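You operate a simulated robot arm through the tools that you are given. There is no shell and no other tool. Be economical: measure what you need, move in short steps, check, and stop when the job is done.

The job below is to be done with a simulated two-armed robot. You get a single attempt, and the scene is never put back.

JOB
Put one of the red stoppers from the top of the window sill on the top of the narrow steel rack. Then take the grey paver from the third level from the top of the steel shelf and leave it on the shallow tray. Then put the short jug on the second level from the bottom of the steel shelf away on the counter in front of the carboy. Then lift the steel table leaf open. Do these in the order given. Set down upright: short jug.

Only the result counts: the job must be done as asked and must still hold three seconds after the hand-in. Knocking over, shifting, dropping, spilling or breaking anything else fails it. Lids that push on must go on centred and level and be pressed home; caps that screw on are set level and turned clockwise until they are tight.

ROBOT AND FRAMES
Two 7-joint arms with fingered hands on one trunk, on a base that drives. Base frame: it is fixed to the floor where the robot stands at the start and does not move with it; the origin is under the middle of the robot, x ahead of it, y to its left, z up. Readings come in m, degrees, newtons and seconds.
The left shoulder is at the start at [0.044, 0.173, 1.17], the right one opposite. With the tool pointing down near the work surface each hand reaches from about 0.1 to 0.42 m from the robot's upright axis, wherever it stands, measured 20 degrees to its own side. Places, roughly: counter in front of the carboy (34x20 cm) [-3.36, 2.18, 0.8]; paver [-7.25, 1, 1]; red stopper (4x4x4 cm) [0.5, 0.2, 1]; shallow tray (26x17x3 cm) [-7.1, 1.2, 0.4]; short jug [-7.25, 1, 0.75]; steel table leaf [-1, 0.3, 0.7]; top of the narrow steel rack (21x91 cm) [0.42, 1.24, 0.7]. Payload 3.5 kg a hand.
Tool frame (each hand has its own): the origin (TCP) lies between the finger pads and is the grasp point; the fingertips stand 0.025 m ahead of it; z points along the fingers, y is the line along which they close. Largest opening 0.088 m; the body of the gripper starts 0.029 m behind the TCP. The gripper is a hand of 3 fingers: y runs from the thumb to the fingers, the wrist lies at [-0.013, -0.097, -0.162] in the tool frame.
Orientation is told as [roll, pitch, yaw] about the base's x, y, z axes, in that order, counted from this pose: with the fingers straight down and the wrist toward the robot, the tool's x, y and z point along [0, 1, 0], [1, 0, 0] and [0, 0, -1] of the base frame.

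CONTROLS
- The arms move only by the tool move_arm. It takes "left_steps", "right_steps" or both (then of equal length, played together; a hand with none holds still); each is a list of rows, each an object of numbers (a shift or turn left out is 0): "x", "y", "z": the shift along the base's x, y, z in mm; "rx", "ry", "rz": the turn, a rotation vector about the base's x, y, z in degrees. In form: [{"x": .., "y": .., "z": .., "rx": .., "ry": .., "rz": ..}, ...]. A call has 1 to 10 rows; each row shifts and turns the commanded pose from where the row before left it. Rows are played at 5 a second. More than 0.05 m and 8.6 degrees between two rows, and nothing of the call is played. Where a pose cannot be reached the arm comes as near as it can. A force on the tool above 40 N (or 10 N above the force at the start of the call, whichever is more), or a blocked arm, ends the call early, and 0.2 s more pass. In this call time passes only in rows, and 0.2 s behind the last. The reply holds the time, the measured pose of the TCP, the force on the tool along the base axes, the opening and the grip force, in the units named above and with some noise, with the torque about the TCP (base axes, N m) and any sound that the robot's microphone picked up.
- Cameras (640 x 400 px; columns grow to the right, rows downward): "scene" is now at [0.0932, 0.068, 1.3815]; the picture's right is [0.82, -0.56, -0.09], its down [-0.46, -0.57, -0.68] and it looks along [0.33, 0.60, -0.73] (base axes); focal length 214 px, centre (320, 200). "left" rides on the left gripper at [-0.058, -0.085, -0.099] in its tool frame; the picture's right is [-0.67, -0.35, 0.66], its down [0.69, -0.63, 0.37] and it looks along [0.29, 0.69, 0.66] (tool axes); focal length 261 px, centre (320, 200). "right" rides on the right gripper at [0.058, -0.085, -0.099] in its tool frame; the picture's right is [-0.67, 0.35, -0.66], its down [-0.68, -0.63, 0.37] and it looks along [-0.29, 0.69, 0.66] (tool axes); focal length 261 px, centre (320, 200). There is no depth. A picture from a camera that has moved, and an enlarged one, comes with that camera's place and axes in the base frame and with its lens.
- camera(camera): a new picture of that camera. The clock stands still meanwhile.
- lift_body(by): slides the trunk up (or, below 0, down) by that many m; the arms and the scene camera ride with it, the base frame stays. It gives what a move gives, with no picture.
- roll_base(legs): drives the robot by 1 to 6 legs, each [ahead, left, turn to the left] in m, m and degrees, along the robot's own axes; the way and the turn of a leg run together, so that a leg with both is an arc; at most 1.5 m and 180 degrees a leg. The arms and the cameras ride along, it lands a little off, and it stops where it bumps. It gives what a move gives.
- move_fingers(index, middle, thumb_bend, thumb_turn, hand): sets how far each is bent, from 0 (flat) to 100 (curled in); at 30 the hand is open as for a grip, at 70 the pads meet at the TCP. One left out holds its place. A second passes; each finger stops where it meets its share of the squeeze, and holds until it gets a number again. It is the only way to open and close the hand. It gives what a move gives, with no picture; readings hold the bend of each and the force on the fingers (four entries, about 0 where the hand has none), thumb and palm. thumb_turn goes from beside the hand (0) to across from the fingers (100), as for a grip.
- head_to(pan, tilt): turns the head with the scene camera to pan (to the left, within 86 degrees either way) and tilt (down, from -29 to 69), counted from straight ahead of the robot. It gives what a move gives.
- enlarge(camera, box): a new picture of the part [left, top, right, bottom] of that camera's present view, enlarged. The clock stands still meanwhile.
- hand_in(): hands the job in; it is judged then, once.

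Go step by step. Nothing tells you exact positions but the pictures and the camera data: compare them with the known pose of the tool, close in by small moves and look again before you grip or let go. The budget is 165 turns and 138 pictures, counting those below and the enlarged ones. Unless the task says otherwise, let go and move clear before handing in, and close with one line.

The tools are called after "Request:" by a JSON object that holds its "method" and its "body". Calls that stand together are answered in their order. move_arm: Moves the arms, as the interface text tells. Its arguments: {"type":"object","properties":{"left_steps":{"type":"array"},"right_steps":{"type":"array"}},"required":[]} The other tools are called the same way: lift_body (by) slides the trunk up or down; move_fingers (index, middle, thumb_bend, thumb_turn, hand) moves the fingers one by one; roll_base (legs) drives the base; head_to (pan, tilt) turns the head that bears the scene camera; camera (camera) takes a picture; enlarge (camera, box) takes an enlarged picture of a part of a camera's view; hand_in () hands the job in.

At the start:

```text
time_s: 0.0
left_position: [0.3678, 0.4216, 1.1957]
left_orientation: [0.0, 0.0, -0.1]
left_wrist_force: [0.0, -0.6, 0.6]
left_torque: [0.01, 0.0, -0.01]
left_grip_width: 0.0877
left_grasp_force: 0.0
left_shape: jaw
left_bend: [30.0, 30.0, 30.0, 98.0]
left_finger forces: [0.1, 0.0, 0.0, 0.1, 0.0, 0.0]
right_position: [0.3364, 0.0604, 1.2861]
right_orientation: [-0.1, 0.1, 0.2]
right_wrist_force: [0.4, -0.3, 0.5]
right_torque: [0.04, -0.02, 0.0]
right_grip_width: 0.0877
right_grasp_force: 0.1
right_shape: jaw
right_bend: [30.0, 30.0, 30.0, 98.0]
right_finger forces: [0.0, 0.1, 0.0, 0.0, 0.0, 0.1]
trunk travel left (down, up): [-0.25, 0.205]
robot x, y, heading: [0.0011, 0.0017, 0.2]
head pan, tilt: [56.0, 43.4]
```

scene: 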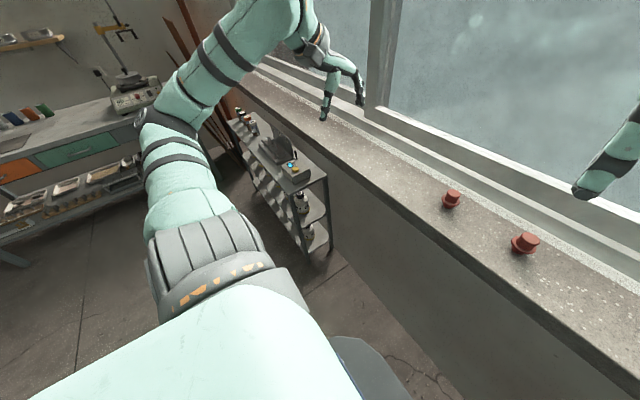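
right: 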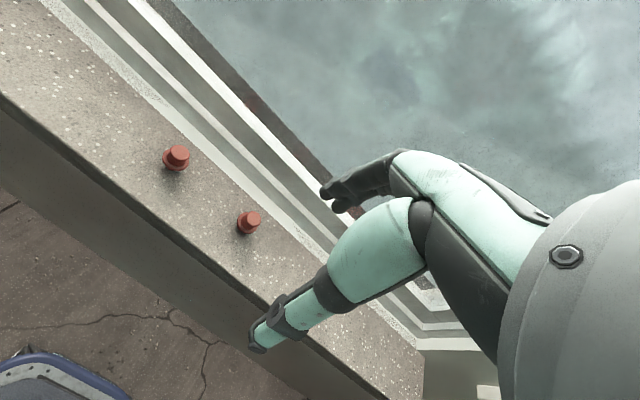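
left: 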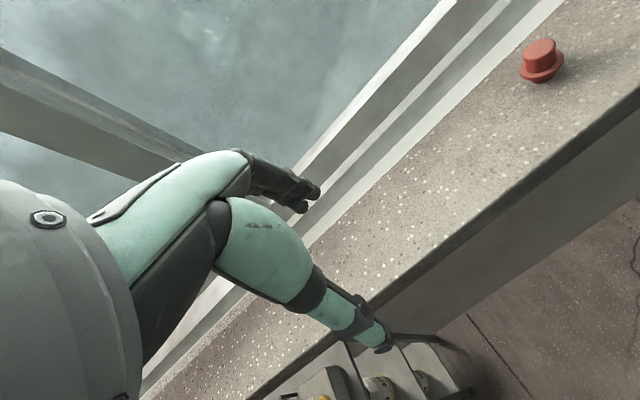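

The two stoppers stand on the sill at about (0.48, 0.19) and (0.48, 0.05), with the sill top near z=1.0. I bring the right hand above the second stopper and check.

Request:
{"method": "move_arm", "body": {"right_steps": [{"x": 36, "y": -3, "z": -30}, {"x": 36, "y": -3, "z": -40}, {"x": 36, "y": -3, "z": -40}, {"x": 36, "y": -2, "z": -40}, {"z": -20}]}}

Request:
{"method": "camera", "body": {"camera": "right"}}

Request:
{"method": "head_to", "body": {"pan": 10, "tilt": 40}}

Request:
{"method": "camera", "body": {"camera": "scene"}}

```text
refused: row 2 steps farther than a row can; nothing moved
```

```text
134 pictures are left
camera right: at [0.2523, 0.1166, 1.3859], right [0.35, -0.67, 0.65], down [-0.63, -0.69, -0.37], along [0.69, -0.28, -0.66], focal length 261 px, centre (320, 200)
```

right: 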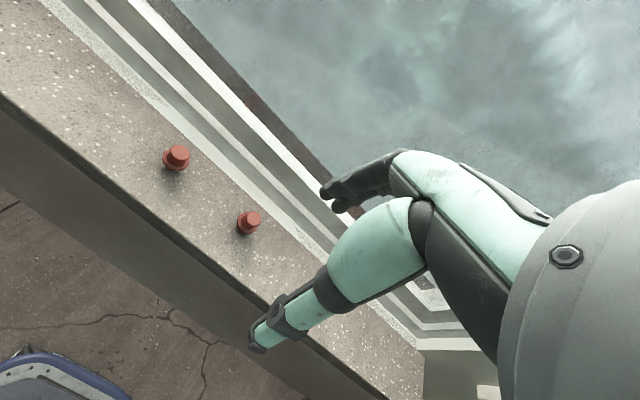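

```text
time_s: 1.1
left_position: [0.3673, 0.4216, 1.1951]
left_orientation: [0.0, 0.0, -0.1]
left_wrist_force: [1.4, -0.4, -0.1]
left_torque: [-0.03, -0.02, 0.0]
left_grip_width: 0.0877
left_grasp_force: 0.0
left_shape: jaw
left_bend: [30.0, 30.0, 30.0, 98.0]
left_finger forces: [0.0, 0.0, 0.0, 0.0, 0.0, 0.0]
right_position: [0.3373, 0.0604, 1.287]
right_orientation: [0.0, 0.1, 0.1]
right_wrist_force: [-0.2, -0.4, -0.3]
right_torque: [0.01, -0.01, 0.0]
right_grip_width: 0.0877
right_grasp_force: 0.0
right_shape: jaw
right_bend: [30.0, 30.0, 30.0, 98.0]
right_finger forces: [0.0, 0.0, 0.0, 0.0, 0.1, 0.1]
trunk travel left (down, up): [-0.25, 0.205]
robot x, y, heading: [-0.0002, -0.0034, 0.2]
head pan, tilt: [10.0, 40.0]
```

```text
133 pictures are left
camera scene: at [0.1311, 0.0143, 1.3822], right [0.17, -0.98, -0.02], down [-0.71, -0.11, -0.69], along [0.68, 0.13, -0.72], focal length 214 px, centre (320, 200)
```

scene: 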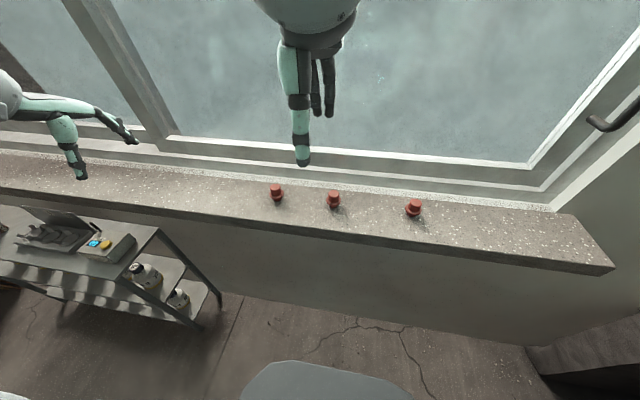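

There are three stoppers in a row, and the middle one is at (0.479, 0.049). Smaller rows this time.

Request:
{"method": "move_arm", "body": {"right_steps": [{"x": 28, "y": -2, "z": -35}, {"x": 28, "y": -2, "z": -35}, {"x": 28, "y": -2, "z": -35}, {"x": 28, "y": -2, "z": -35}, {"x": 30, "y": -3, "z": -35}]}}

Request:
{"method": "camera", "body": {"camera": "right"}}

Request:
{"method": "camera", "body": {"camera": "scene"}}

```text
time_s: 2.3
left_position: [0.3697, 0.4211, 1.1946]
left_orientation: [0.0, -0.1, -0.1]
left_wrist_force: [0.4, 0.1, -0.2]
left_torque: [0.01, -0.02, 0.01]
left_grip_width: 0.0878
left_grasp_force: 0.0
left_shape: jaw
left_bend: [30.0, 30.0, 30.0, 98.0]
left_finger forces: [0.0, 0.1, 0.0, 0.1, 0.0, 0.0]
right_position: [0.4805, 0.0507, 1.11]
right_orientation: [0.0, 0.2, 0.1]
right_wrist_force: [1.1, 0.7, -0.7]
right_torque: [0.02, 0.0, 0.01]
right_grip_width: 0.0876
right_grasp_force: 0.0
right_shape: jaw
right_bend: [30.0, 30.0, 30.0, 98.0]
right_finger forces: [0.1, 0.0, 0.0, 0.0, 0.1, 0.1]
trunk travel left (down, up): [-0.25, 0.205]
robot x, y, heading: [-0.0013, 0.0015, -0.3]
head pan, tilt: [10.0, 40.0]
```

```text
132 pictures are left
camera right: at [0.396, 0.1064, 1.2097], right [0.35, -0.67, 0.65], down [-0.63, -0.69, -0.36], along [0.69, -0.28, -0.66], focal length 261 px, centre (320, 200)
```

right: 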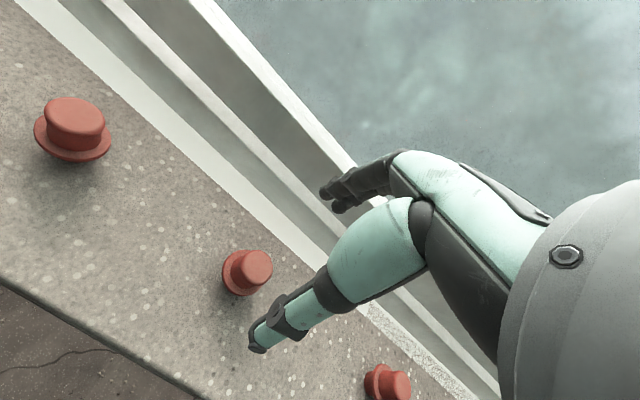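

```text
131 pictures are left
camera scene: at [0.1325, 0.0141, 1.382], right [0.17, -0.98, -0.02], down [-0.72, -0.11, -0.69], along [0.68, 0.13, -0.72], focal length 214 px, centre (320, 200)
```

scene: 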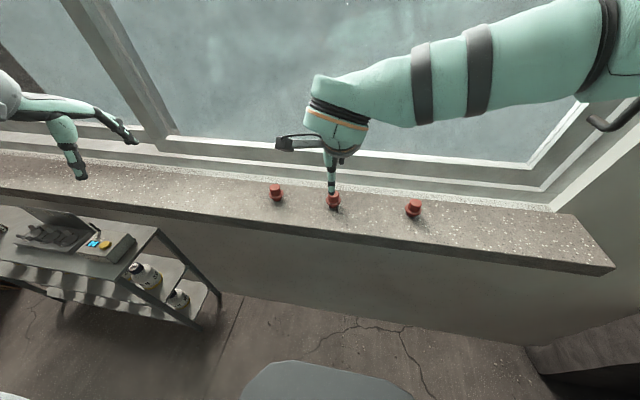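

The hand is centred over the middle stopper. I go straight down to the grip height and check.

Request:
{"method": "move_arm", "body": {"right_steps": [{"z": -30}, {"z": -25, "y": -1}, {"z": -20}]}}

Request:
{"method": "camera", "body": {"camera": "right"}}

Request:
{"method": "enlarge", "body": {"camera": "scene", "box": [250, 120, 410, 220]}}

```text
time_s: 3.1
left_position: [0.3687, 0.4203, 1.1949]
left_orientation: [0.1, -0.1, -0.1]
left_wrist_force: [-0.6, -0.5, 0.3]
left_torque: [-0.01, 0.0, 0.0]
left_grip_width: 0.0878
left_grasp_force: 0.0
left_shape: jaw
left_bend: [30.0, 30.0, 30.0, 98.0]
left_finger forces: [0.1, 0.0, 0.1, 0.0, 0.0, 0.0]
right_position: [0.4785, 0.0486, 1.0363]
right_orientation: [0.0, 0.1, 0.0]
right_wrist_force: [0.5, -0.5, 0.6]
right_torque: [-0.05, 0.01, -0.01]
right_grip_width: 0.0877
right_grasp_force: 0.0
right_shape: jaw
right_bend: [30.0, 30.0, 30.0, 98.0]
right_finger forces: [0.0, 0.0, 0.0, 0.1, 0.0, 0.0]
trunk travel left (down, up): [-0.25, 0.205]
robot x, y, heading: [0.002, 0.0003, -0.0]
head pan, tilt: [10.0, 40.0]
```

```text
130 pictures are left
camera right: at [0.3945, 0.1044, 1.1358], right [0.35, -0.67, 0.65], down [-0.63, -0.69, -0.37], along [0.69, -0.28, -0.66], focal length 261 px, centre (320, 200)
```

right: 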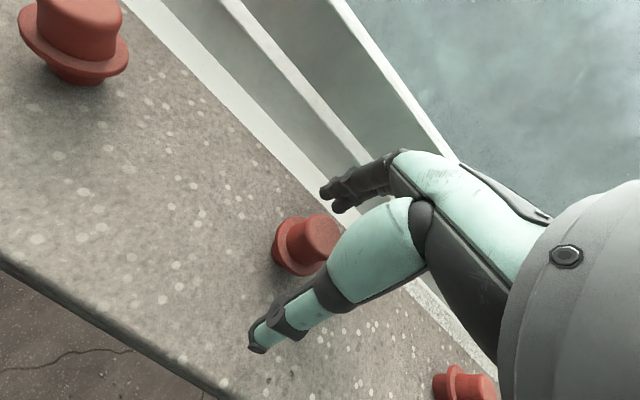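

```text
4.00 times, centred on (330, 170) of scene
camera zoom: at [0.131, 0.0143, 1.3822], right [0.17, -0.98, -0.02], down [-0.71, -0.11, -0.69], along [0.68, 0.13, -0.72], focal length 858 px, centre (280, 320)
```

zoom: 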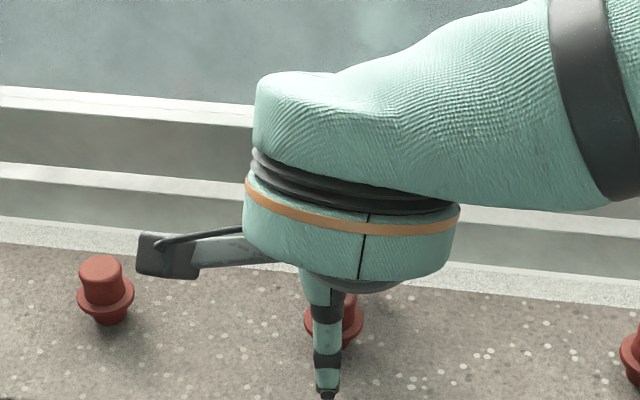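

The stopper is between the thumb and the fingers, with its flange in the middle and its body on top. I lower 5 mm and close gently.

Request:
{"method": "move_arm", "body": {"right_steps": [{"z": -5, "x": 1}]}}

Request:
{"method": "move_fingers", "body": {"hand": "right", "index": 62, "middle": 62, "thumb_bend": 62}}

Request:
{"method": "camera", "body": {"camera": "right"}}

```text
time_s: 3.5
left_position: [0.3687, 0.4217, 1.1952]
left_orientation: [0.0, 0.1, -0.1]
left_wrist_force: [0.5, -0.1, -0.5]
left_torque: [0.0, 0.0, 0.02]
left_grip_width: 0.0877
left_grasp_force: 0.0
left_shape: jaw
left_bend: [30.0, 30.0, 30.0, 98.0]
left_finger forces: [0.0, 0.1, 0.0, 0.1, 0.0, 0.1]
right_position: [0.4793, 0.0478, 1.0308]
right_orientation: [-0.1, 0.1, 0.2]
right_wrist_force: [-0.2, -0.9, -0.2]
right_torque: [0.02, 0.01, 0.0]
right_grip_width: 0.0879
right_grasp_force: 0.1
right_shape: jaw
right_bend: [30.0, 30.0, 30.0, 98.0]
right_finger forces: [0.0, 0.0, 0.1, 0.0, 0.0, 0.1]
trunk travel left (down, up): [-0.25, 0.205]
robot x, y, heading: [0.0005, 0.0032, 0.0]
head pan, tilt: [10.0, 40.0]
```

```text
time_s: 4.5
left_position: [0.368, 0.4214, 1.196]
left_orientation: [-0.1, 0.1, -0.1]
left_wrist_force: [0.5, 0.2, -0.4]
left_torque: [0.0, 0.0, -0.03]
left_grip_width: 0.0877
left_grasp_force: 0.0
left_shape: jaw
left_bend: [30.0, 30.0, 30.0, 98.0]
left_finger forces: [0.0, 0.1, 0.0, 0.1, 0.0, 0.0]
right_position: [0.4796, 0.0477, 1.0313]
right_orientation: [-0.1, 0.2, 0.1]
right_wrist_force: [-0.4, 0.0, -0.2]
right_torque: [-0.03, 0.04, -0.01]
right_grip_width: 0.0247
right_grasp_force: 3.6
right_shape: fingers
right_bend: [58.0, 62.0, 58.0, 97.0]
right_finger forces: [2.9, 0.1, 0.0, 0.1, 2.9, 0.0]
trunk travel left (down, up): [-0.25, 0.205]
robot x, y, heading: [0.0017, -0.0037, -0.0]
head pan, tilt: [10.0, 40.0]
```

```text
128 pictures are left
camera right: at [0.3957, 0.1041, 1.1309], right [0.35, -0.67, 0.65], down [-0.63, -0.69, -0.37], along [0.69, -0.28, -0.66], focal length 261 px, centre (320, 200)
```

right: 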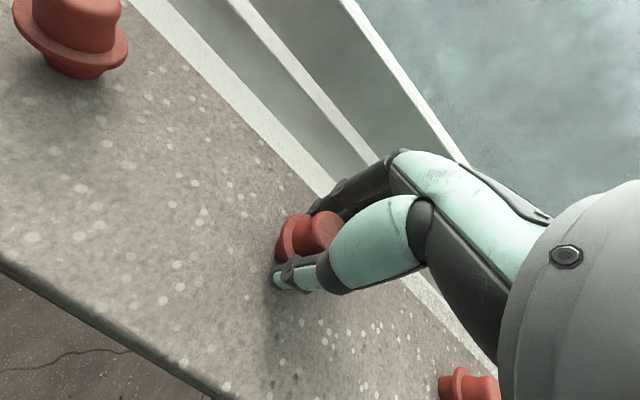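

Thumb and index hold it. I squeeze a little more and lift.

Request:
{"method": "move_fingers", "body": {"hand": "right", "index": 66, "middle": 66, "thumb_bend": 66}}

Request:
{"method": "move_arm", "body": {"right_steps": [{"z": 15}, {"z": 30}, {"z": 40}, {"z": 40}]}}

Request:
{"method": "camera", "body": {"camera": "right"}}

Request:
{"method": "head_to", "body": {"pan": 75, "tilt": 25}}

Request:
{"method": "camera", "body": {"camera": "scene"}}

```text
time_s: 5.5
left_position: [0.3682, 0.4213, 1.1952]
left_orientation: [-0.1, 0.1, -0.1]
left_wrist_force: [-1.0, 0.0, 0.6]
left_torque: [0.02, 0.03, -0.01]
left_grip_width: 0.0879
left_grasp_force: 0.1
left_shape: jaw
left_bend: [30.0, 30.0, 30.0, 98.0]
left_finger forces: [0.0, 0.1, 0.1, 0.0, 0.0, 0.0]
right_position: [0.4798, 0.0469, 1.031]
right_orientation: [0.1, 0.2, 0.1]
right_wrist_force: [0.2, 0.1, -0.9]
right_torque: [0.0, 0.01, 0.03]
right_grip_width: 0.023
right_grasp_force: 5.0
right_shape: fingers
right_bend: [59.0, 65.0, 59.0, 97.0]
right_finger forces: [5.0, 0.3, 0.1, 0.1, 5.6, 0.1]
trunk travel left (down, up): [-0.25, 0.205]
robot x, y, heading: [0.0014, 0.001, -0.0]
head pan, tilt: [10.0, 40.0]
```

```text
time_s: 6.5
left_position: [0.3662, 0.4212, 1.196]
left_orientation: [-0.1, -0.1, -0.1]
left_wrist_force: [0.1, -0.5, -0.9]
left_torque: [-0.01, 0.01, -0.02]
left_grip_width: 0.088
left_grasp_force: 0.1
left_shape: jaw
left_bend: [30.0, 30.0, 30.0, 98.0]
left_finger forces: [0.0, 0.1, 0.1, 0.0, 0.0, 0.1]
right_position: [0.4806, 0.046, 1.1575]
right_orientation: [0.0, 0.1, 0.1]
right_wrist_force: [-0.1, -0.8, 0.2]
right_torque: [-0.01, -0.02, -0.01]
right_grip_width: 0.0224
right_grasp_force: 5.3
right_shape: fingers
right_bend: [59.0, 66.0, 60.0, 97.0]
right_finger forces: [4.8, 0.2, 0.0, 0.1, 5.5, 0.0]
trunk travel left (down, up): [-0.25, 0.205]
robot x, y, heading: [-0.0003, -0.0011, 0.0]
head pan, tilt: [10.0, 40.0]
```

```text
127 pictures are left
camera right: at [0.3959, 0.1027, 1.2573], right [0.35, -0.67, 0.66], down [-0.63, -0.69, -0.36], along [0.69, -0.28, -0.66], focal length 261 px, centre (320, 200)
```

right: 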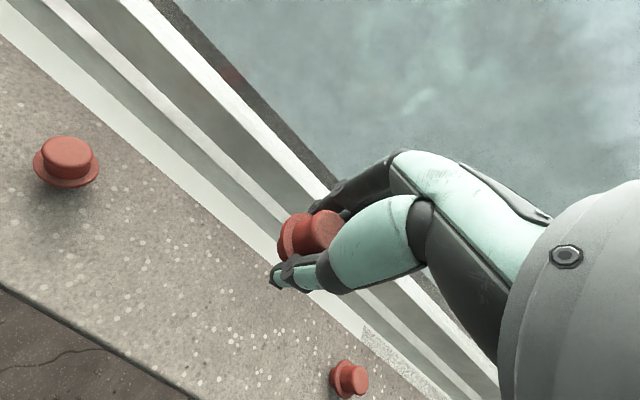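

```text
time_s: 7.9
left_position: [0.3675, 0.4216, 1.195]
left_orientation: [0.0, -0.1, 0.0]
left_wrist_force: [0.3, 0.3, 0.2]
left_torque: [0.0, -0.03, -0.02]
left_grip_width: 0.0878
left_grasp_force: 0.1
left_shape: jaw
left_bend: [30.0, 30.0, 30.0, 98.0]
left_finger forces: [0.0, 0.0, 0.1, 0.0, 0.1, 0.1]
right_position: [0.4817, 0.0472, 1.1559]
right_orientation: [0.1, 0.0, 0.2]
right_wrist_force: [-0.4, 0.7, -0.1]
right_torque: [-0.02, 0.0, -0.03]
right_grip_width: 0.0222
right_grasp_force: 5.2
right_shape: fingers
right_bend: [59.0, 66.0, 60.0, 97.0]
right_finger forces: [4.9, 0.2, 0.0, 0.0, 5.4, 0.1]
trunk travel left (down, up): [-0.25, 0.205]
robot x, y, heading: [0.0008, -0.0007, -0.2]
head pan, tilt: [75.0, 25.0]
```

```text
126 pictures are left
camera scene: at [0.0744, 0.0884, 1.412], right [0.96, -0.26, -0.11], down [-0.21, -0.41, -0.89], along [0.19, 0.88, -0.45], focal length 214 px, centre (320, 200)
```

scene: 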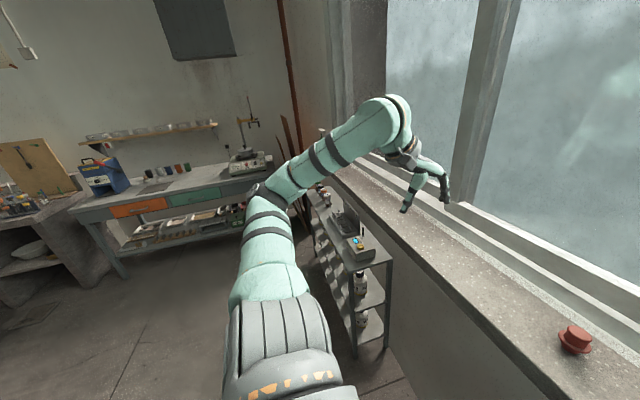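

The stopper is in hand. I back off slightly, shift left toward the rack, and look down at its top.

Request:
{"method": "roll_base", "body": {"legs": [[-0.08, 0, 0], [0, 0.8, 0]]}}

Request:
{"method": "head_to", "body": {"pan": 30, "tilt": 50}}

Request:
{"method": "camera", "body": {"camera": "scene"}}

```text
time_s: 12.8
left_position: [0.2861, 1.2066, 1.1957]
left_orientation: [0.0, -0.1, 0.0]
left_wrist_force: [0.2, -0.4, 0.2]
left_torque: [0.0, 0.02, 0.02]
left_grip_width: 0.0876
left_grasp_force: 0.0
left_shape: jaw
left_bend: [30.0, 30.0, 30.0, 98.0]
left_finger forces: [0.1, 0.0, 0.0, 0.0, 0.0, 0.0]
right_position: [0.3993, 0.8309, 1.1588]
right_orientation: [0.0, 0.1, 0.0]
right_wrist_force: [0.7, -0.4, 0.0]
right_torque: [0.0, 0.0, -0.02]
right_grip_width: 0.0226
right_grasp_force: 5.4
right_shape: fingers
right_bend: [59.0, 66.0, 60.0, 97.0]
right_finger forces: [5.0, 0.2, 0.0, 0.1, 5.3, 0.0]
trunk travel left (down, up): [-0.25, 0.205]
robot x, y, heading: [-0.0814, 0.7825, -0.2]
head pan, tilt: [75.0, 25.0]
```

```text
time_s: 13.9
left_position: [0.2871, 1.2066, 1.1956]
left_orientation: [-0.1, 0.0, 0.0]
left_wrist_force: [-0.8, -0.6, -0.5]
left_torque: [0.02, 0.05, -0.04]
left_grip_width: 0.0878
left_grasp_force: 0.1
left_shape: jaw
left_bend: [30.0, 30.0, 30.0, 98.0]
left_finger forces: [0.0, 0.1, 0.0, 0.0, 0.1, 0.0]
right_position: [0.3997, 0.8316, 1.1575]
right_orientation: [0.1, 0.1, 0.1]
right_wrist_force: [-0.5, 0.0, -0.1]
right_torque: [0.0, 0.03, 0.01]
right_grip_width: 0.0225
right_grasp_force: 5.4
right_shape: fingers
right_bend: [59.0, 66.0, 60.0, 97.0]
right_finger forces: [5.0, 0.2, 0.1, 0.0, 5.4, 0.0]
trunk travel left (down, up): [-0.25, 0.205]
robot x, y, heading: [-0.0812, 0.7838, -0.2]
head pan, tilt: [30.0, 50.0]
```

```text
125 pictures are left
camera scene: at [0.0315, 0.8231, 1.3701], right [0.5, -0.86, -0.06], down [-0.73, -0.38, -0.56], along [0.47, 0.32, -0.82], focal length 214 px, centre (320, 200)
```

scene: 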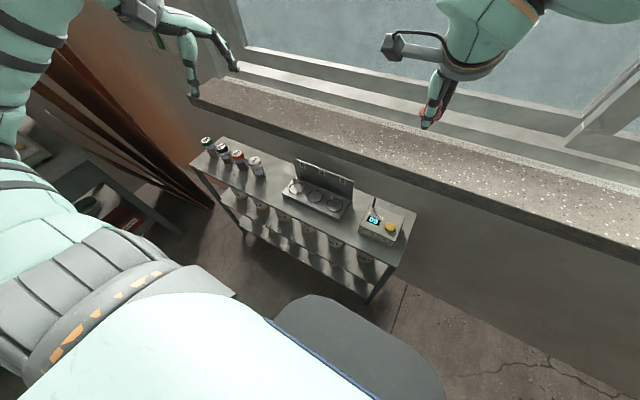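

I zoom on the rack top to find free space.

Request:
{"method": "enlarge", "body": {"camera": "scene", "box": [180, 110, 440, 273]}}

```text
2.45 times, centred on (310, 192) of scene
camera zoom: at [0.0315, 0.8231, 1.3701], right [0.5, -0.86, -0.06], down [-0.73, -0.38, -0.56], along [0.47, 0.32, -0.82], focal length 526 px, centre (344, 221)
```

zoom: 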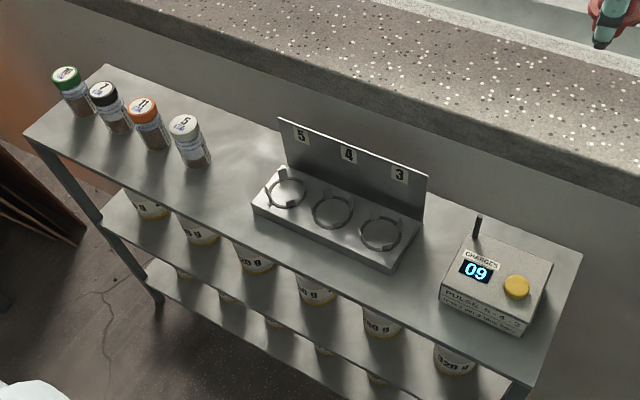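

The gap between the last bottle (y≈1.36) and the three-ring stand (y≤1.23) is free, at about (0.385, 1.28, 0.7). I back out, go left and lower the trunk clear of the sill.

Request:
{"method": "roll_base", "body": {"legs": [[-0.16, 0, 0], [0, 0.42, 0]]}}

Request:
{"method": "lift_body", "body": {"by": -0.24}}

Request:
{"method": "head_to", "body": {"pan": 0, "tilt": 35}}

Request:
{"method": "camera", "body": {"camera": "scene"}}

Request:
{"method": "camera", "body": {"camera": "right"}}

```text
time_s: 17.5
left_position: [0.1192, 1.6337, 1.1963]
left_orientation: [0.0, -0.1, 0.3]
left_wrist_force: [1.6, 0.8, -0.4]
left_torque: [-0.02, 0.05, -0.04]
left_grip_width: 0.0877
left_grasp_force: 0.0
left_shape: jaw
left_bend: [30.0, 30.0, 30.0, 98.0]
left_finger forces: [0.0, 0.0, 0.0, 0.1, 0.0, 0.0]
right_position: [0.2353, 1.2585, 1.1581]
right_orientation: [0.0, 0.2, 0.6]
right_wrist_force: [0.0, -0.2, 0.1]
right_torque: [0.04, -0.04, -0.02]
right_grip_width: 0.0226
right_grasp_force: 5.2
right_shape: fingers
right_bend: [59.0, 66.0, 60.0, 97.0]
right_finger forces: [4.9, 0.2, 0.0, 0.0, 5.3, 0.1]
trunk travel left (down, up): [-0.25, 0.205]
robot x, y, heading: [-0.2464, 1.2091, 0.4]
head pan, tilt: [30.0, 50.0]
```

```text
time_s: 20.0
left_position: [0.1182, 1.6334, 0.9571]
left_orientation: [0.0, -0.2, 0.5]
left_wrist_force: [0.2, 0.3, 0.3]
left_torque: [-0.06, 0.0, -0.01]
left_grip_width: 0.0875
left_grasp_force: 0.0
left_shape: jaw
left_bend: [30.0, 30.0, 30.0, 98.0]
left_finger forces: [0.0, 0.1, 0.0, 0.0, 0.0, 0.0]
right_position: [0.2346, 1.2589, 0.9175]
right_orientation: [0.0, 0.0, 0.4]
right_wrist_force: [0.1, -0.6, -0.1]
right_torque: [-0.01, 0.01, 0.01]
right_grip_width: 0.0226
right_grasp_force: 5.3
right_shape: fingers
right_bend: [59.0, 66.0, 60.0, 97.0]
right_finger forces: [4.9, 0.2, 0.1, 0.0, 5.2, 0.0]
trunk travel left (down, up): [-0.01, 0.445]
robot x, y, heading: [-0.2475, 1.2091, 0.6]
head pan, tilt: [30.0, 50.0]
```

```text
time_s: 21.0
left_position: [0.1188, 1.636, 0.956]
left_orientation: [0.0, 0.0, 0.4]
left_wrist_force: [-0.5, 0.4, -0.7]
left_torque: [0.02, -0.03, -0.01]
left_grip_width: 0.0878
left_grasp_force: 0.1
left_shape: jaw
left_bend: [30.0, 30.0, 30.0, 98.0]
left_finger forces: [0.0, 0.0, 0.1, 0.0, 0.0, 0.0]
right_position: [0.2377, 1.2594, 0.9182]
right_orientation: [0.1, 0.2, 0.1]
right_wrist_force: [0.5, -0.5, -0.4]
right_torque: [0.01, 0.02, -0.01]
right_grip_width: 0.0222
right_grasp_force: 4.6
right_shape: fingers
right_bend: [59.0, 66.0, 60.0, 97.0]
right_finger forces: [5.0, 0.2, 0.0, 0.1, 5.4, 0.0]
trunk travel left (down, up): [-0.01, 0.445]
robot x, y, heading: [-0.2426, 1.2096, 0.5]
head pan, tilt: [0.0, 35.0]
```

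```text
123 pictures are left
camera scene: at [0.0743, 1.2183, 1.0383], right [0.07, -1.0, -0.04], down [-0.93, -0.06, -0.36], along [0.36, 0.06, -0.93], focal length 214 px, centre (320, 200)
```

scene: 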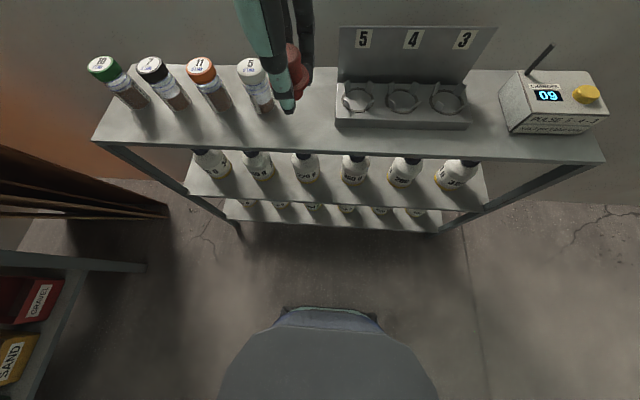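

```text
122 pictures are left
camera right: at [0.1533, 1.3152, 1.0166], right [0.35, -0.67, 0.65], down [-0.63, -0.69, -0.37], along [0.69, -0.28, -0.66], focal length 261 px, centre (320, 200)
```

right: 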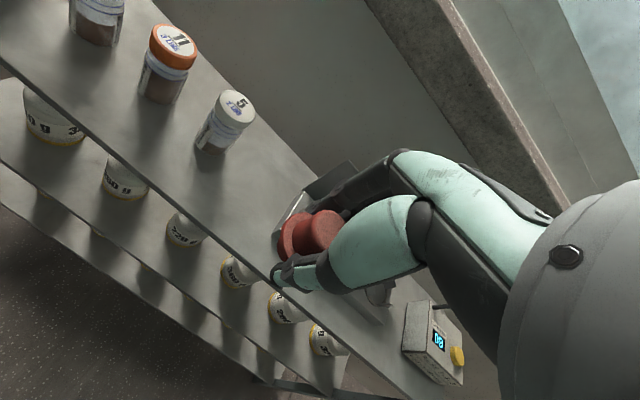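

The gap at y≈1.285 is confirmed and the rack front edge is near x=0.30. I lower the hand in front of the rack first, so it stays beneath the sill, then drive in.

Request:
{"method": "move_arm", "body": {"right_steps": [{"x": -10, "y": 8, "z": -30}, {"y": 8, "z": -30}, {"y": 8, "z": -30}, {"z": -25}]}}

Request:
{"method": "camera", "body": {"camera": "right"}}

Request:
{"method": "camera", "body": {"camera": "scene"}}

```text
time_s: 22.0
left_position: [0.1196, 1.6344, 0.9561]
left_orientation: [0.1, 0.0, 0.4]
left_wrist_force: [0.3, 0.4, 0.3]
left_torque: [-0.01, -0.02, 0.0]
left_grip_width: 0.0876
left_grasp_force: 0.0
left_shape: jaw
left_bend: [30.0, 30.0, 30.0, 98.0]
left_finger forces: [0.1, 0.0, 0.1, 0.0, 0.1, 0.0]
right_position: [0.2253, 1.2864, 0.8015]
right_orientation: [0.1, 0.2, 0.7]
right_wrist_force: [-0.3, -0.1, 0.3]
right_torque: [0.01, 0.0, 0.0]
right_grip_width: 0.0221
right_grasp_force: 5.0
right_shape: fingers
right_bend: [59.0, 66.0, 60.0, 97.0]
right_finger forces: [5.0, 0.1, 0.0, 0.0, 5.2, 0.0]
trunk travel left (down, up): [-0.01, 0.445]
robot x, y, heading: [-0.2446, 1.2083, 0.7]
head pan, tilt: [0.0, 35.0]
```

```text
121 pictures are left
camera right: at [0.1405, 1.3416, 0.9003], right [0.36, -0.67, 0.65], down [-0.62, -0.69, -0.36], along [0.7, -0.28, -0.66], focal length 261 px, centre (320, 200)
```

right: 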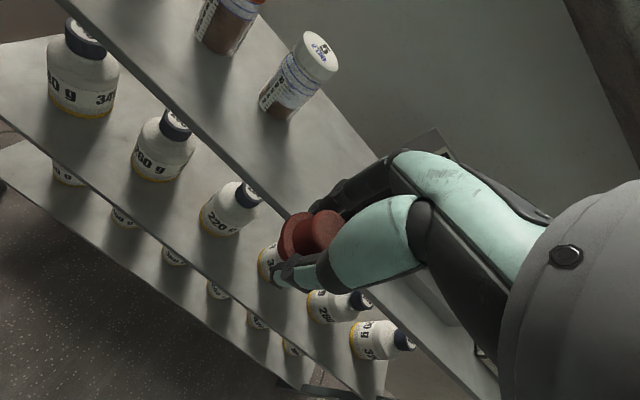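

```text
120 pictures are left
camera scene: at [0.0806, 1.2118, 1.0425], right [0.01, -1.0, 0.0], down [-0.9, -0.01, -0.43], along [0.43, 0.0, -0.9], focal length 214 px, centre (320, 200)
```

scene: 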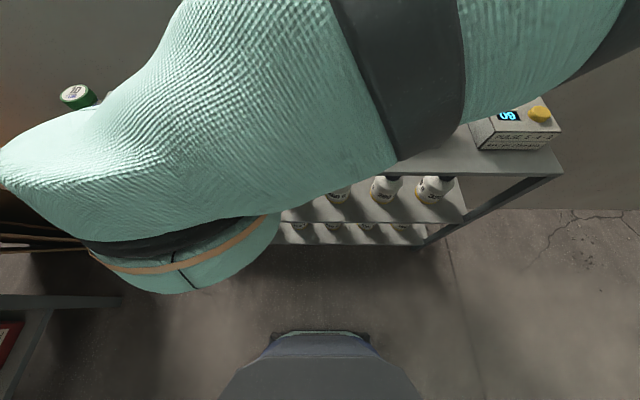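

Hand at z=0.80 in front of the rack. Drive ahead to put the stopper over the gap.

Request:
{"method": "roll_base", "body": {"legs": [[0.14, 0, 0]]}}

Request:
{"method": "camera", "body": {"camera": "right"}}

```text
time_s: 23.3
left_position: [0.2609, 1.6359, 0.9546]
left_orientation: [-0.1, -0.1, 0.5]
left_wrist_force: [-0.5, 0.1, 0.2]
left_torque: [0.01, 0.03, -0.05]
left_grip_width: 0.0877
left_grasp_force: 0.1
left_shape: jaw
left_bend: [30.0, 30.0, 30.0, 98.0]
left_finger forces: [0.0, 0.0, 0.1, 0.0, 0.0, 0.0]
right_position: [0.3664, 1.2871, 0.8009]
right_orientation: [0.0, 0.2, 0.6]
right_wrist_force: [-0.4, -0.4, 0.2]
right_torque: [-0.03, 0.01, -0.01]
right_grip_width: 0.0219
right_grasp_force: 4.9
right_shape: fingers
right_bend: [59.0, 66.0, 60.0, 97.0]
right_finger forces: [4.8, 0.1, 0.0, 0.0, 5.2, 0.1]
trunk travel left (down, up): [-0.01, 0.445]
robot x, y, heading: [-0.1052, 1.2121, 0.3]
head pan, tilt: [0.0, 35.0]
```

```text
119 pictures are left
camera right: at [0.2824, 1.3433, 0.9005], right [0.36, -0.67, 0.65], down [-0.62, -0.69, -0.36], along [0.7, -0.28, -0.66], focal length 261 px, centre (320, 200)
```

right: 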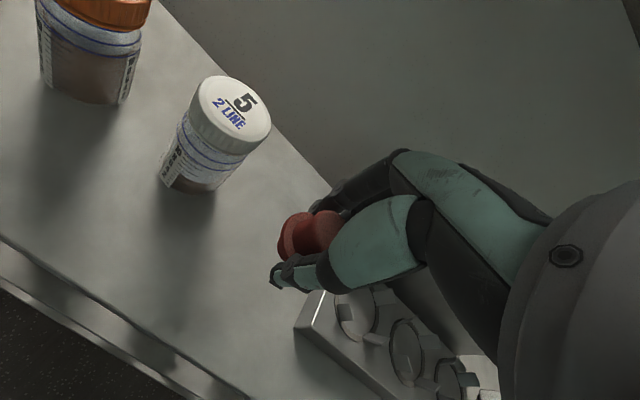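

The stopper hangs over the free gap with clearance on both sides. I lower it stepwise.

Request:
{"method": "move_arm", "body": {"right_steps": [{"z": -25, "x": 4}, {"z": -20}, {"z": -10}, {"z": -6}]}}

Request:
{"method": "camera", "body": {"camera": "right"}}

```text
time_s: 24.3
left_position: [0.2603, 1.6363, 0.9553]
left_orientation: [0.0, 0.1, 0.6]
left_wrist_force: [0.4, 0.2, -1.1]
left_torque: [0.01, 0.02, -0.01]
left_grip_width: 0.0879
left_grasp_force: 0.0
left_shape: jaw
left_bend: [30.0, 30.0, 30.0, 98.0]
left_finger forces: [0.1, 0.0, 0.0, 0.0, 0.0, 0.0]
right_position: [0.3708, 1.2865, 0.7393]
right_orientation: [0.0, 0.1, 0.5]
right_wrist_force: [-0.1, 0.4, -0.6]
right_torque: [-0.01, 0.0, 0.0]
right_grip_width: 0.0216
right_grasp_force: 4.9
right_shape: fingers
right_bend: [59.0, 66.0, 60.0, 97.0]
right_finger forces: [4.9, 0.1, 0.0, 0.0, 5.3, 0.0]
trunk travel left (down, up): [-0.01, 0.445]
robot x, y, heading: [-0.1022, 1.212, 0.4]
head pan, tilt: [0.0, 35.0]
```

```text
118 pictures are left
camera right: at [0.2863, 1.3421, 0.8399], right [0.36, -0.67, 0.65], down [-0.62, -0.69, -0.36], along [0.7, -0.28, -0.66], focal length 261 px, centre (320, 200)
```

right: 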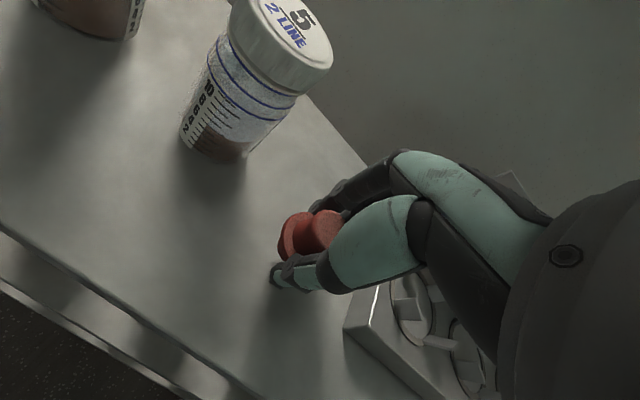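

Nearly down. I continue in small steps watching the force.

Request:
{"method": "move_arm", "body": {"right_steps": [{"z": -4}, {"z": -3}]}}

Request:
{"method": "camera", "body": {"camera": "right"}}

```text
time_s: 24.9
left_position: [0.2597, 1.6361, 0.955]
left_orientation: [0.0, 0.0, 0.5]
left_wrist_force: [0.3, -0.9, -0.3]
left_torque: [-0.01, 0.01, -0.02]
left_grip_width: 0.0878
left_grasp_force: 0.1
left_shape: jaw
left_bend: [30.0, 30.0, 30.0, 98.0]
left_finger forces: [0.0, 0.1, 0.0, 0.1, 0.0, 0.1]
right_position: [0.371, 1.2877, 0.7346]
right_orientation: [0.0, 0.1, 0.6]
right_wrist_force: [-0.3, 1.0, -0.8]
right_torque: [-0.02, -0.03, 0.0]
right_grip_width: 0.0219
right_grasp_force: 5.0
right_shape: fingers
right_bend: [59.0, 66.0, 60.0, 97.0]
right_finger forces: [4.9, 0.0, 0.0, 0.0, 5.1, 0.0]
trunk travel left (down, up): [-0.01, 0.445]
robot x, y, heading: [-0.1067, 1.2124, 0.5]
head pan, tilt: [0.0, 35.0]
```

```text
117 pictures are left
camera right: at [0.2863, 1.3428, 0.833], right [0.36, -0.67, 0.65], down [-0.62, -0.69, -0.37], along [0.7, -0.28, -0.66], focal length 261 px, centre (320, 200)
```

right: 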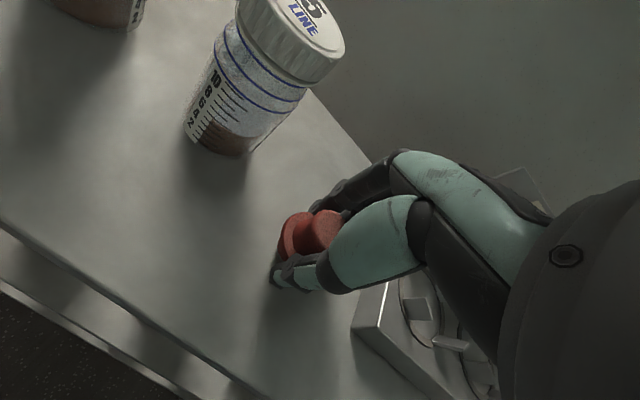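

Request:
{"method": "move_arm", "body": {"right_steps": [{"z": -3}, {"z": -3}]}}

Request:
{"method": "move_arm", "body": {"right_steps": [{"z": -3}]}}

Request:
{"method": "camera", "body": {"camera": "right"}}

```text
time_s: 25.5
left_position: [0.2595, 1.6353, 0.9566]
left_orientation: [0.1, -0.1, 0.5]
left_wrist_force: [-0.1, 0.2, 0.2]
left_torque: [-0.03, 0.01, -0.01]
left_grip_width: 0.0876
left_grasp_force: 0.0
left_shape: jaw
left_bend: [30.0, 30.0, 30.0, 98.0]
left_finger forces: [0.0, 0.1, 0.1, 0.0, 0.0, 0.1]
right_position: [0.3702, 1.2872, 0.7274]
right_orientation: [0.2, 0.0, 0.6]
right_wrist_force: [1.9, 0.6, 6.8]
right_torque: [0.07, -0.13, 0.0]
right_grip_width: 0.0214
right_grasp_force: 7.2
right_shape: fingers
right_bend: [59.0, 66.0, 61.0, 97.0]
right_finger forces: [9.9, 0.1, 0.0, 0.0, 4.8, 0.1]
trunk travel left (down, up): [-0.01, 0.445]
robot x, y, heading: [-0.1008, 1.2126, 0.8]
head pan, tilt: [0.0, 35.0]
```

```text
time_s: 25.9
left_position: [0.2572, 1.6354, 0.9575]
left_orientation: [0.1, -0.3, 0.5]
left_wrist_force: [-0.2, -1.0, -0.6]
left_torque: [0.03, 0.0, 0.01]
left_grip_width: 0.0876
left_grasp_force: 0.0
left_shape: jaw
left_bend: [30.0, 30.0, 30.0, 98.0]
left_finger forces: [0.0, 0.1, 0.1, 0.0, 0.1, 0.1]
right_position: [0.3688, 1.2869, 0.7275]
right_orientation: [0.2, -0.3, 0.6]
right_wrist_force: [3.8, -1.4, 29.4]
right_torque: [0.18, -0.56, -0.05]
right_grip_width: 0.0212
right_grasp_force: 18.8
right_shape: fingers
right_bend: [58.0, 66.0, 61.0, 97.0]
right_finger forces: [30.7, 0.3, 0.1, 0.0, 6.1, 0.1]
trunk travel left (down, up): [-0.01, 0.445]
robot x, y, heading: [-0.1062, 1.2099, 0.5]
head pan, tilt: [0.0, 35.0]
```

```text
116 pictures are left
camera right: at [0.2842, 1.3432, 0.8267], right [0.35, -0.67, 0.65], down [-0.62, -0.69, -0.37], along [0.7, -0.28, -0.66], focal length 261 px, centre (320, 200)
```

right: 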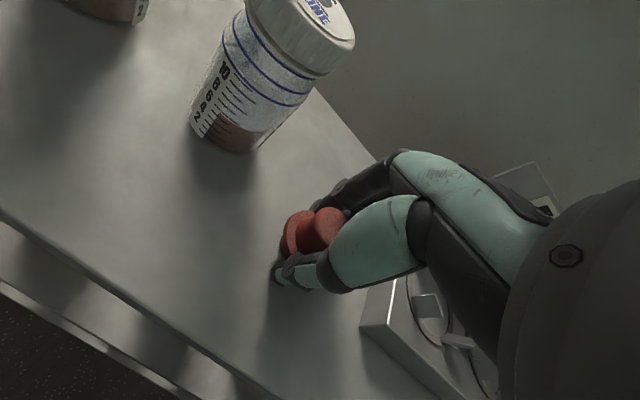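

The stopper is seated. I ease off the push and open the hand.

Request:
{"method": "move_arm", "body": {"right_steps": [{"z": 4}]}}

Request:
{"method": "move_fingers", "body": {"hand": "right", "index": 54, "middle": 54, "thumb_bend": 54}}

Request:
{"method": "move_fingers", "body": {"hand": "right", "index": 35, "middle": 35, "thumb_bend": 35}}

Request:
{"method": "camera", "body": {"camera": "right"}}

```text
time_s: 26.3
left_position: [0.2585, 1.6358, 0.9553]
left_orientation: [0.0, 0.0, 0.4]
left_wrist_force: [-0.3, -0.5, -0.4]
left_torque: [0.06, 0.03, -0.01]
left_grip_width: 0.0877
left_grasp_force: 0.1
left_shape: jaw
left_bend: [30.0, 30.0, 30.0, 98.0]
left_finger forces: [0.1, 0.0, 0.1, 0.0, 0.0, 0.0]
right_position: [0.3697, 1.2875, 0.7286]
right_orientation: [0.0, 0.0, 0.5]
right_wrist_force: [2.7, 1.4, 12.5]
right_torque: [0.1, -0.29, -0.02]
right_grip_width: 0.0213
right_grasp_force: 10.5
right_shape: fingers
right_bend: [58.0, 66.0, 61.0, 97.0]
right_finger forces: [16.4, 0.2, 0.0, 0.0, 4.7, 0.0]
trunk travel left (down, up): [-0.01, 0.445]
robot x, y, heading: [-0.1045, 1.2098, 0.5]
head pan, tilt: [0.0, 35.0]
```

```text
time_s: 27.3
left_position: [0.2598, 1.6361, 0.9556]
left_orientation: [0.0, 0.0, 0.5]
left_wrist_force: [-0.2, -0.2, -0.4]
left_torque: [-0.02, 0.01, -0.02]
left_grip_width: 0.0877
left_grasp_force: 0.0
left_shape: jaw
left_bend: [30.0, 30.0, 30.0, 98.0]
left_finger forces: [0.0, 0.0, 0.0, 0.0, 0.1, 0.0]
right_position: [0.3696, 1.2873, 0.7281]
right_orientation: [0.0, 0.0, 0.7]
right_wrist_force: [-0.9, -0.3, 5.4]
right_torque: [0.01, -0.07, -0.02]
right_grip_width: 0.0306
right_grasp_force: 2.1
right_shape: fingers
right_bend: [56.0, 56.0, 54.0, 97.0]
right_finger forces: [1.9, 2.7, 0.0, 0.0, 0.0, 0.0]
trunk travel left (down, up): [-0.01, 0.445]
robot x, y, heading: [-0.1081, 1.208, 0.5]
head pan, tilt: [0.0, 35.0]
```

```text
time_s: 28.3
left_position: [0.2601, 1.6373, 0.9562]
left_orientation: [-0.1, 0.0, 0.5]
left_wrist_force: [0.8, -0.4, -0.5]
left_torque: [0.03, 0.01, 0.0]
left_grip_width: 0.0876
left_grasp_force: 0.0
left_shape: jaw
left_bend: [30.0, 30.0, 30.0, 98.0]
left_finger forces: [0.0, 0.1, 0.0, 0.1, 0.0, 0.1]
right_position: [0.3701, 1.2879, 0.7293]
right_orientation: [0.1, 0.1, 0.6]
right_wrist_force: [-0.6, 0.7, -0.4]
right_torque: [0.02, 0.0, -0.01]
right_grip_width: 0.0737
right_grasp_force: 0.1
right_shape: fingers
right_bend: [35.0, 35.0, 35.0, 97.0]
right_finger forces: [0.1, 0.0, 0.0, 0.0, 0.0, 0.0]
trunk travel left (down, up): [-0.01, 0.445]
robot x, y, heading: [-0.1016, 1.2073, 0.4]
head pan, tilt: [0.0, 35.0]
```

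```text
115 pictures are left
camera right: at [0.2855, 1.3434, 0.8275], right [0.36, -0.67, 0.65], down [-0.62, -0.69, -0.36], along [0.7, -0.28, -0.66], focal length 261 px, centre (320, 200)
```

right: 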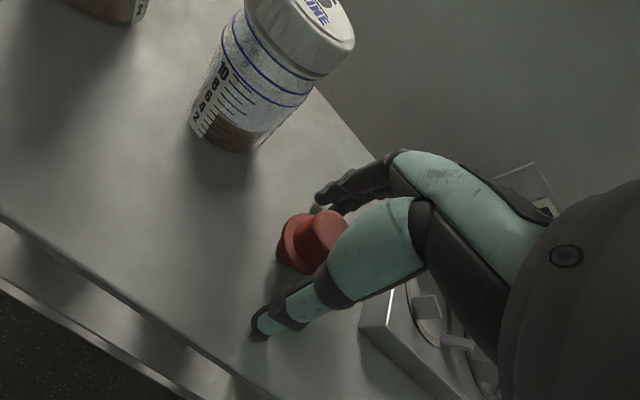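

The stopper stands upright on the rack. I raise the hand to the entry height and back out, then check.

Request:
{"method": "move_arm", "body": {"right_steps": [{"z": 20}, {"z": 25}, {"z": 25}]}}

Request:
{"method": "roll_base", "body": {"legs": [[-0.35, 0, 0]]}}

Request:
{"method": "camera", "body": {"camera": "right"}}

Request:
{"method": "lift_body", "body": {"by": 0.24}}

Request:
{"method": "head_to", "body": {"pan": 86, "tilt": 10}}

Request:
{"method": "camera", "body": {"camera": "scene"}}

```text
time_s: 29.1
left_position: [0.2588, 1.6365, 0.956]
left_orientation: [0.0, 0.0, 0.5]
left_wrist_force: [0.9, -0.6, 0.1]
left_torque: [0.01, -0.01, 0.02]
left_grip_width: 0.0877
left_grasp_force: 0.1
left_shape: jaw
left_bend: [30.0, 30.0, 30.0, 98.0]
left_finger forces: [0.0, 0.0, 0.0, 0.0, 0.0, 0.0]
right_position: [0.3709, 1.2874, 0.8002]
right_orientation: [0.1, 0.1, 0.5]
right_wrist_force: [0.3, 0.9, -0.1]
right_torque: [-0.01, -0.03, 0.01]
right_grip_width: 0.0736
right_grasp_force: 0.1
right_shape: fingers
right_bend: [35.0, 35.0, 35.0, 97.0]
right_finger forces: [0.1, 0.0, 0.1, 0.0, 0.1, 0.1]
trunk travel left (down, up): [-0.01, 0.445]
robot x, y, heading: [-0.1041, 1.21, 0.5]
head pan, tilt: [0.0, 35.0]
```

```text
time_s: 31.4
left_position: [-0.0928, 1.6328, 0.9559]
left_orientation: [0.0, -0.1, 0.6]
left_wrist_force: [-0.6, 0.0, -0.3]
left_torque: [0.02, -0.01, -0.04]
left_grip_width: 0.0875
left_grasp_force: 0.2
left_shape: jaw
left_bend: [30.0, 30.0, 30.0, 98.0]
left_finger forces: [0.0, 0.0, 0.0, 0.0, 0.1, 0.0]
right_position: [0.0199, 1.2837, 0.8001]
right_orientation: [0.1, 0.1, 0.7]
right_wrist_force: [0.6, 0.0, -0.3]
right_torque: [-0.04, 0.04, -0.01]
right_grip_width: 0.074
right_grasp_force: 0.0
right_shape: fingers
right_bend: [35.0, 35.0, 35.0, 97.0]
right_finger forces: [0.0, 0.0, 0.0, 0.1, 0.0, 0.0]
trunk travel left (down, up): [-0.01, 0.445]
robot x, y, heading: [-0.4561, 1.2083, 0.7]
head pan, tilt: [0.0, 35.0]
```

```text
114 pictures are left
camera right: at [-0.0652, 1.3405, 0.8991], right [0.36, -0.67, 0.65], down [-0.62, -0.69, -0.37], along [0.7, -0.28, -0.66], focal length 261 px, centre (320, 200)
```

right: 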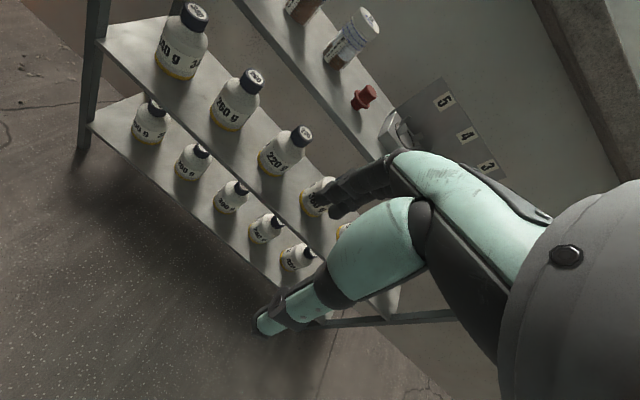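

```text
time_s: 33.9
left_position: [-0.0913, 1.633, 1.1955]
left_orientation: [0.0, 0.0, 0.6]
left_wrist_force: [-0.2, -0.4, 0.2]
left_torque: [-0.02, 0.01, -0.01]
left_grip_width: 0.088
left_grasp_force: 0.1
left_shape: jaw
left_bend: [30.0, 30.0, 30.0, 98.0]
left_finger forces: [0.1, 0.0, 0.0, 0.0, 0.1, 0.0]
right_position: [0.02, 1.2844, 1.0398]
right_orientation: [0.0, 0.1, 0.7]
right_wrist_force: [0.4, 0.2, 0.8]
right_torque: [-0.01, 0.0, -0.02]
right_grip_width: 0.0736
right_grasp_force: 0.1
right_shape: fingers
right_bend: [35.0, 35.0, 35.0, 97.0]
right_finger forces: [0.0, 0.0, 0.0, 0.0, 0.0, 0.1]
trunk travel left (down, up): [-0.25, 0.205]
robot x, y, heading: [-0.4546, 1.2091, 0.5]
head pan, tilt: [0.0, 35.0]
```

```text
time_s: 35.5
left_position: [-0.0916, 1.6343, 1.1953]
left_orientation: [0.1, 0.0, 0.5]
left_wrist_force: [-0.7, 0.1, -0.6]
left_torque: [-0.01, -0.02, 0.03]
left_grip_width: 0.0876
left_grasp_force: 0.1
left_shape: jaw
left_bend: [30.0, 30.0, 30.0, 98.0]
left_finger forces: [0.0, 0.0, 0.0, 0.1, 0.0, 0.0]
right_position: [0.0206, 1.284, 1.0388]
right_orientation: [-0.1, 0.2, 0.7]
right_wrist_force: [0.2, -0.6, 0.5]
right_torque: [0.03, -0.01, 0.0]
right_grip_width: 0.074
right_grasp_force: 0.1
right_shape: fingers
right_bend: [35.0, 35.0, 35.0, 97.0]
right_finger forces: [0.0, 0.1, 0.0, 0.0, 0.0, 0.0]
trunk travel left (down, up): [-0.25, 0.205]
robot x, y, heading: [-0.4522, 1.2087, 0.8]
head pan, tilt: [85.9, 10.0]
```

```text
113 pictures are left
camera scene: at [-0.3963, 1.3001, 1.4382], right [0.99, -0.06, -0.11], down [-0.12, -0.17, -0.98], along [0.04, 0.98, -0.18], focal length 214 px, centre (320, 200)
```

scene: 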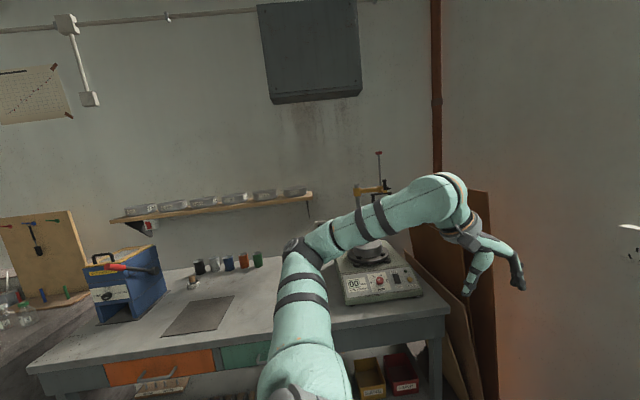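

Stopper done. Next I tuck the arms for the long drive and look to the right and behind.

Request:
{"method": "move_arm", "body": {"left_steps": [{"y": -35, "x": -8}, {"y": -35, "x": -8}, {"y": -35, "x": -8}, {"y": -35, "x": -8}, {"y": -35, "x": -8}, {"y": -15}], "right_steps": [{"x": -25, "y": -36, "z": 20}, {"x": -25, "y": -36, "z": 20}, {"x": -25, "y": -36, "z": 20}, {"x": -25, "y": -36, "z": 20}, {"x": -25, "y": -36, "z": 20}, {"x": -25, "y": -36, "z": 20}]}}

Request:
{"method": "roll_base", "body": {"legs": [[0, 0, 90]]}}

Request:
{"method": "head_to", "body": {"pan": 60, "tilt": 10}}

Request:
{"method": "camera", "body": {"camera": "scene"}}

```text
time_s: 36.9
left_position: [-0.131, 1.4414, 1.1954]
left_orientation: [0.0, 0.0, 0.7]
left_wrist_force: [0.0, -0.2, 0.1]
left_torque: [0.0, -0.03, 0.01]
left_grip_width: 0.0879
left_grasp_force: 0.0
left_shape: jaw
left_bend: [30.0, 30.0, 30.0, 98.0]
left_finger forces: [0.1, 0.0, 0.0, 0.0, 0.0, 0.0]
right_position: [-0.1052, 1.1041, 1.1374]
right_orientation: [0.0, 0.1, 0.8]
right_wrist_force: [0.9, 0.8, 0.8]
right_torque: [-0.02, 0.03, 0.01]
right_grip_width: 0.074
right_grasp_force: 0.1
right_shape: fingers
right_bend: [35.0, 35.0, 35.0, 97.0]
right_finger forces: [0.0, 0.0, 0.0, 0.1, 0.1, 0.1]
right hand out of reach, approached as far as the arm can: row 6
trunk travel left (down, up): [-0.25, 0.205]
robot x, y, heading: [-0.4556, 1.2086, 0.6]
head pan, tilt: [85.9, 10.0]
```

```text
time_s: 41.1
left_position: [-0.6899, 1.5298, 1.1965]
left_orientation: [0.0, 0.1, 90.8]
left_wrist_force: [0.6, -0.2, -0.2]
left_torque: [-0.01, -0.03, 0.02]
left_grip_width: 0.0876
left_grasp_force: 0.0
left_shape: jaw
left_bend: [30.0, 30.0, 30.0, 98.0]
left_finger forces: [0.0, 0.0, 0.2, 0.0, 0.0, 0.1]
right_position: [-0.3532, 1.5561, 1.139]
right_orientation: [0.0, 0.1, 90.8]
right_wrist_force: [0.1, -0.7, 0.5]
right_torque: [-0.02, 0.01, 0.0]
right_grip_width: 0.0739
right_grasp_force: 0.1
right_shape: fingers
right_bend: [35.0, 35.0, 35.0, 97.0]
right_finger forces: [0.0, 0.0, 0.1, 0.1, 0.0, 0.0]
trunk travel left (down, up): [-0.25, 0.205]
robot x, y, heading: [-0.4557, 1.2065, 90.8]
head pan, tilt: [85.9, 10.0]
```

```text
time_s: 42.0
left_position: [-0.6908, 1.5294, 1.196]
left_orientation: [0.1, 0.0, 90.7]
left_wrist_force: [0.2, -0.5, 0.5]
left_torque: [0.02, -0.02, 0.0]
left_grip_width: 0.0875
left_grasp_force: 0.0
left_shape: jaw
left_bend: [30.0, 30.0, 30.0, 98.0]
left_finger forces: [0.0, 0.0, 0.0, 0.0, 0.1, 0.0]
right_position: [-0.3536, 1.5566, 1.1388]
right_orientation: [0.1, 0.1, 90.8]
right_wrist_force: [0.7, 0.4, -0.6]
right_torque: [-0.01, 0.05, 0.0]
right_grip_width: 0.0741
right_grasp_force: 0.0
right_shape: fingers
right_bend: [35.0, 35.0, 35.0, 97.0]
right_finger forces: [0.0, 0.0, 0.1, 0.0, 0.0, 0.0]
trunk travel left (down, up): [-0.25, 0.205]
robot x, y, heading: [-0.4552, 1.2075, 90.7]
head pan, tilt: [60.0, 10.0]
```

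```text
112 pictures are left
camera scene: at [-0.5376, 1.3052, 1.4338], right [0.49, 0.87, -0.1], down [0.15, -0.19, -0.97], along [-0.86, 0.46, -0.23], focal length 214 px, centre (320, 200)
```

scene: 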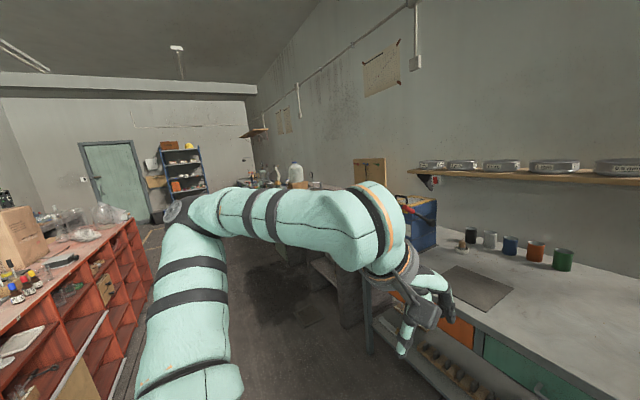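

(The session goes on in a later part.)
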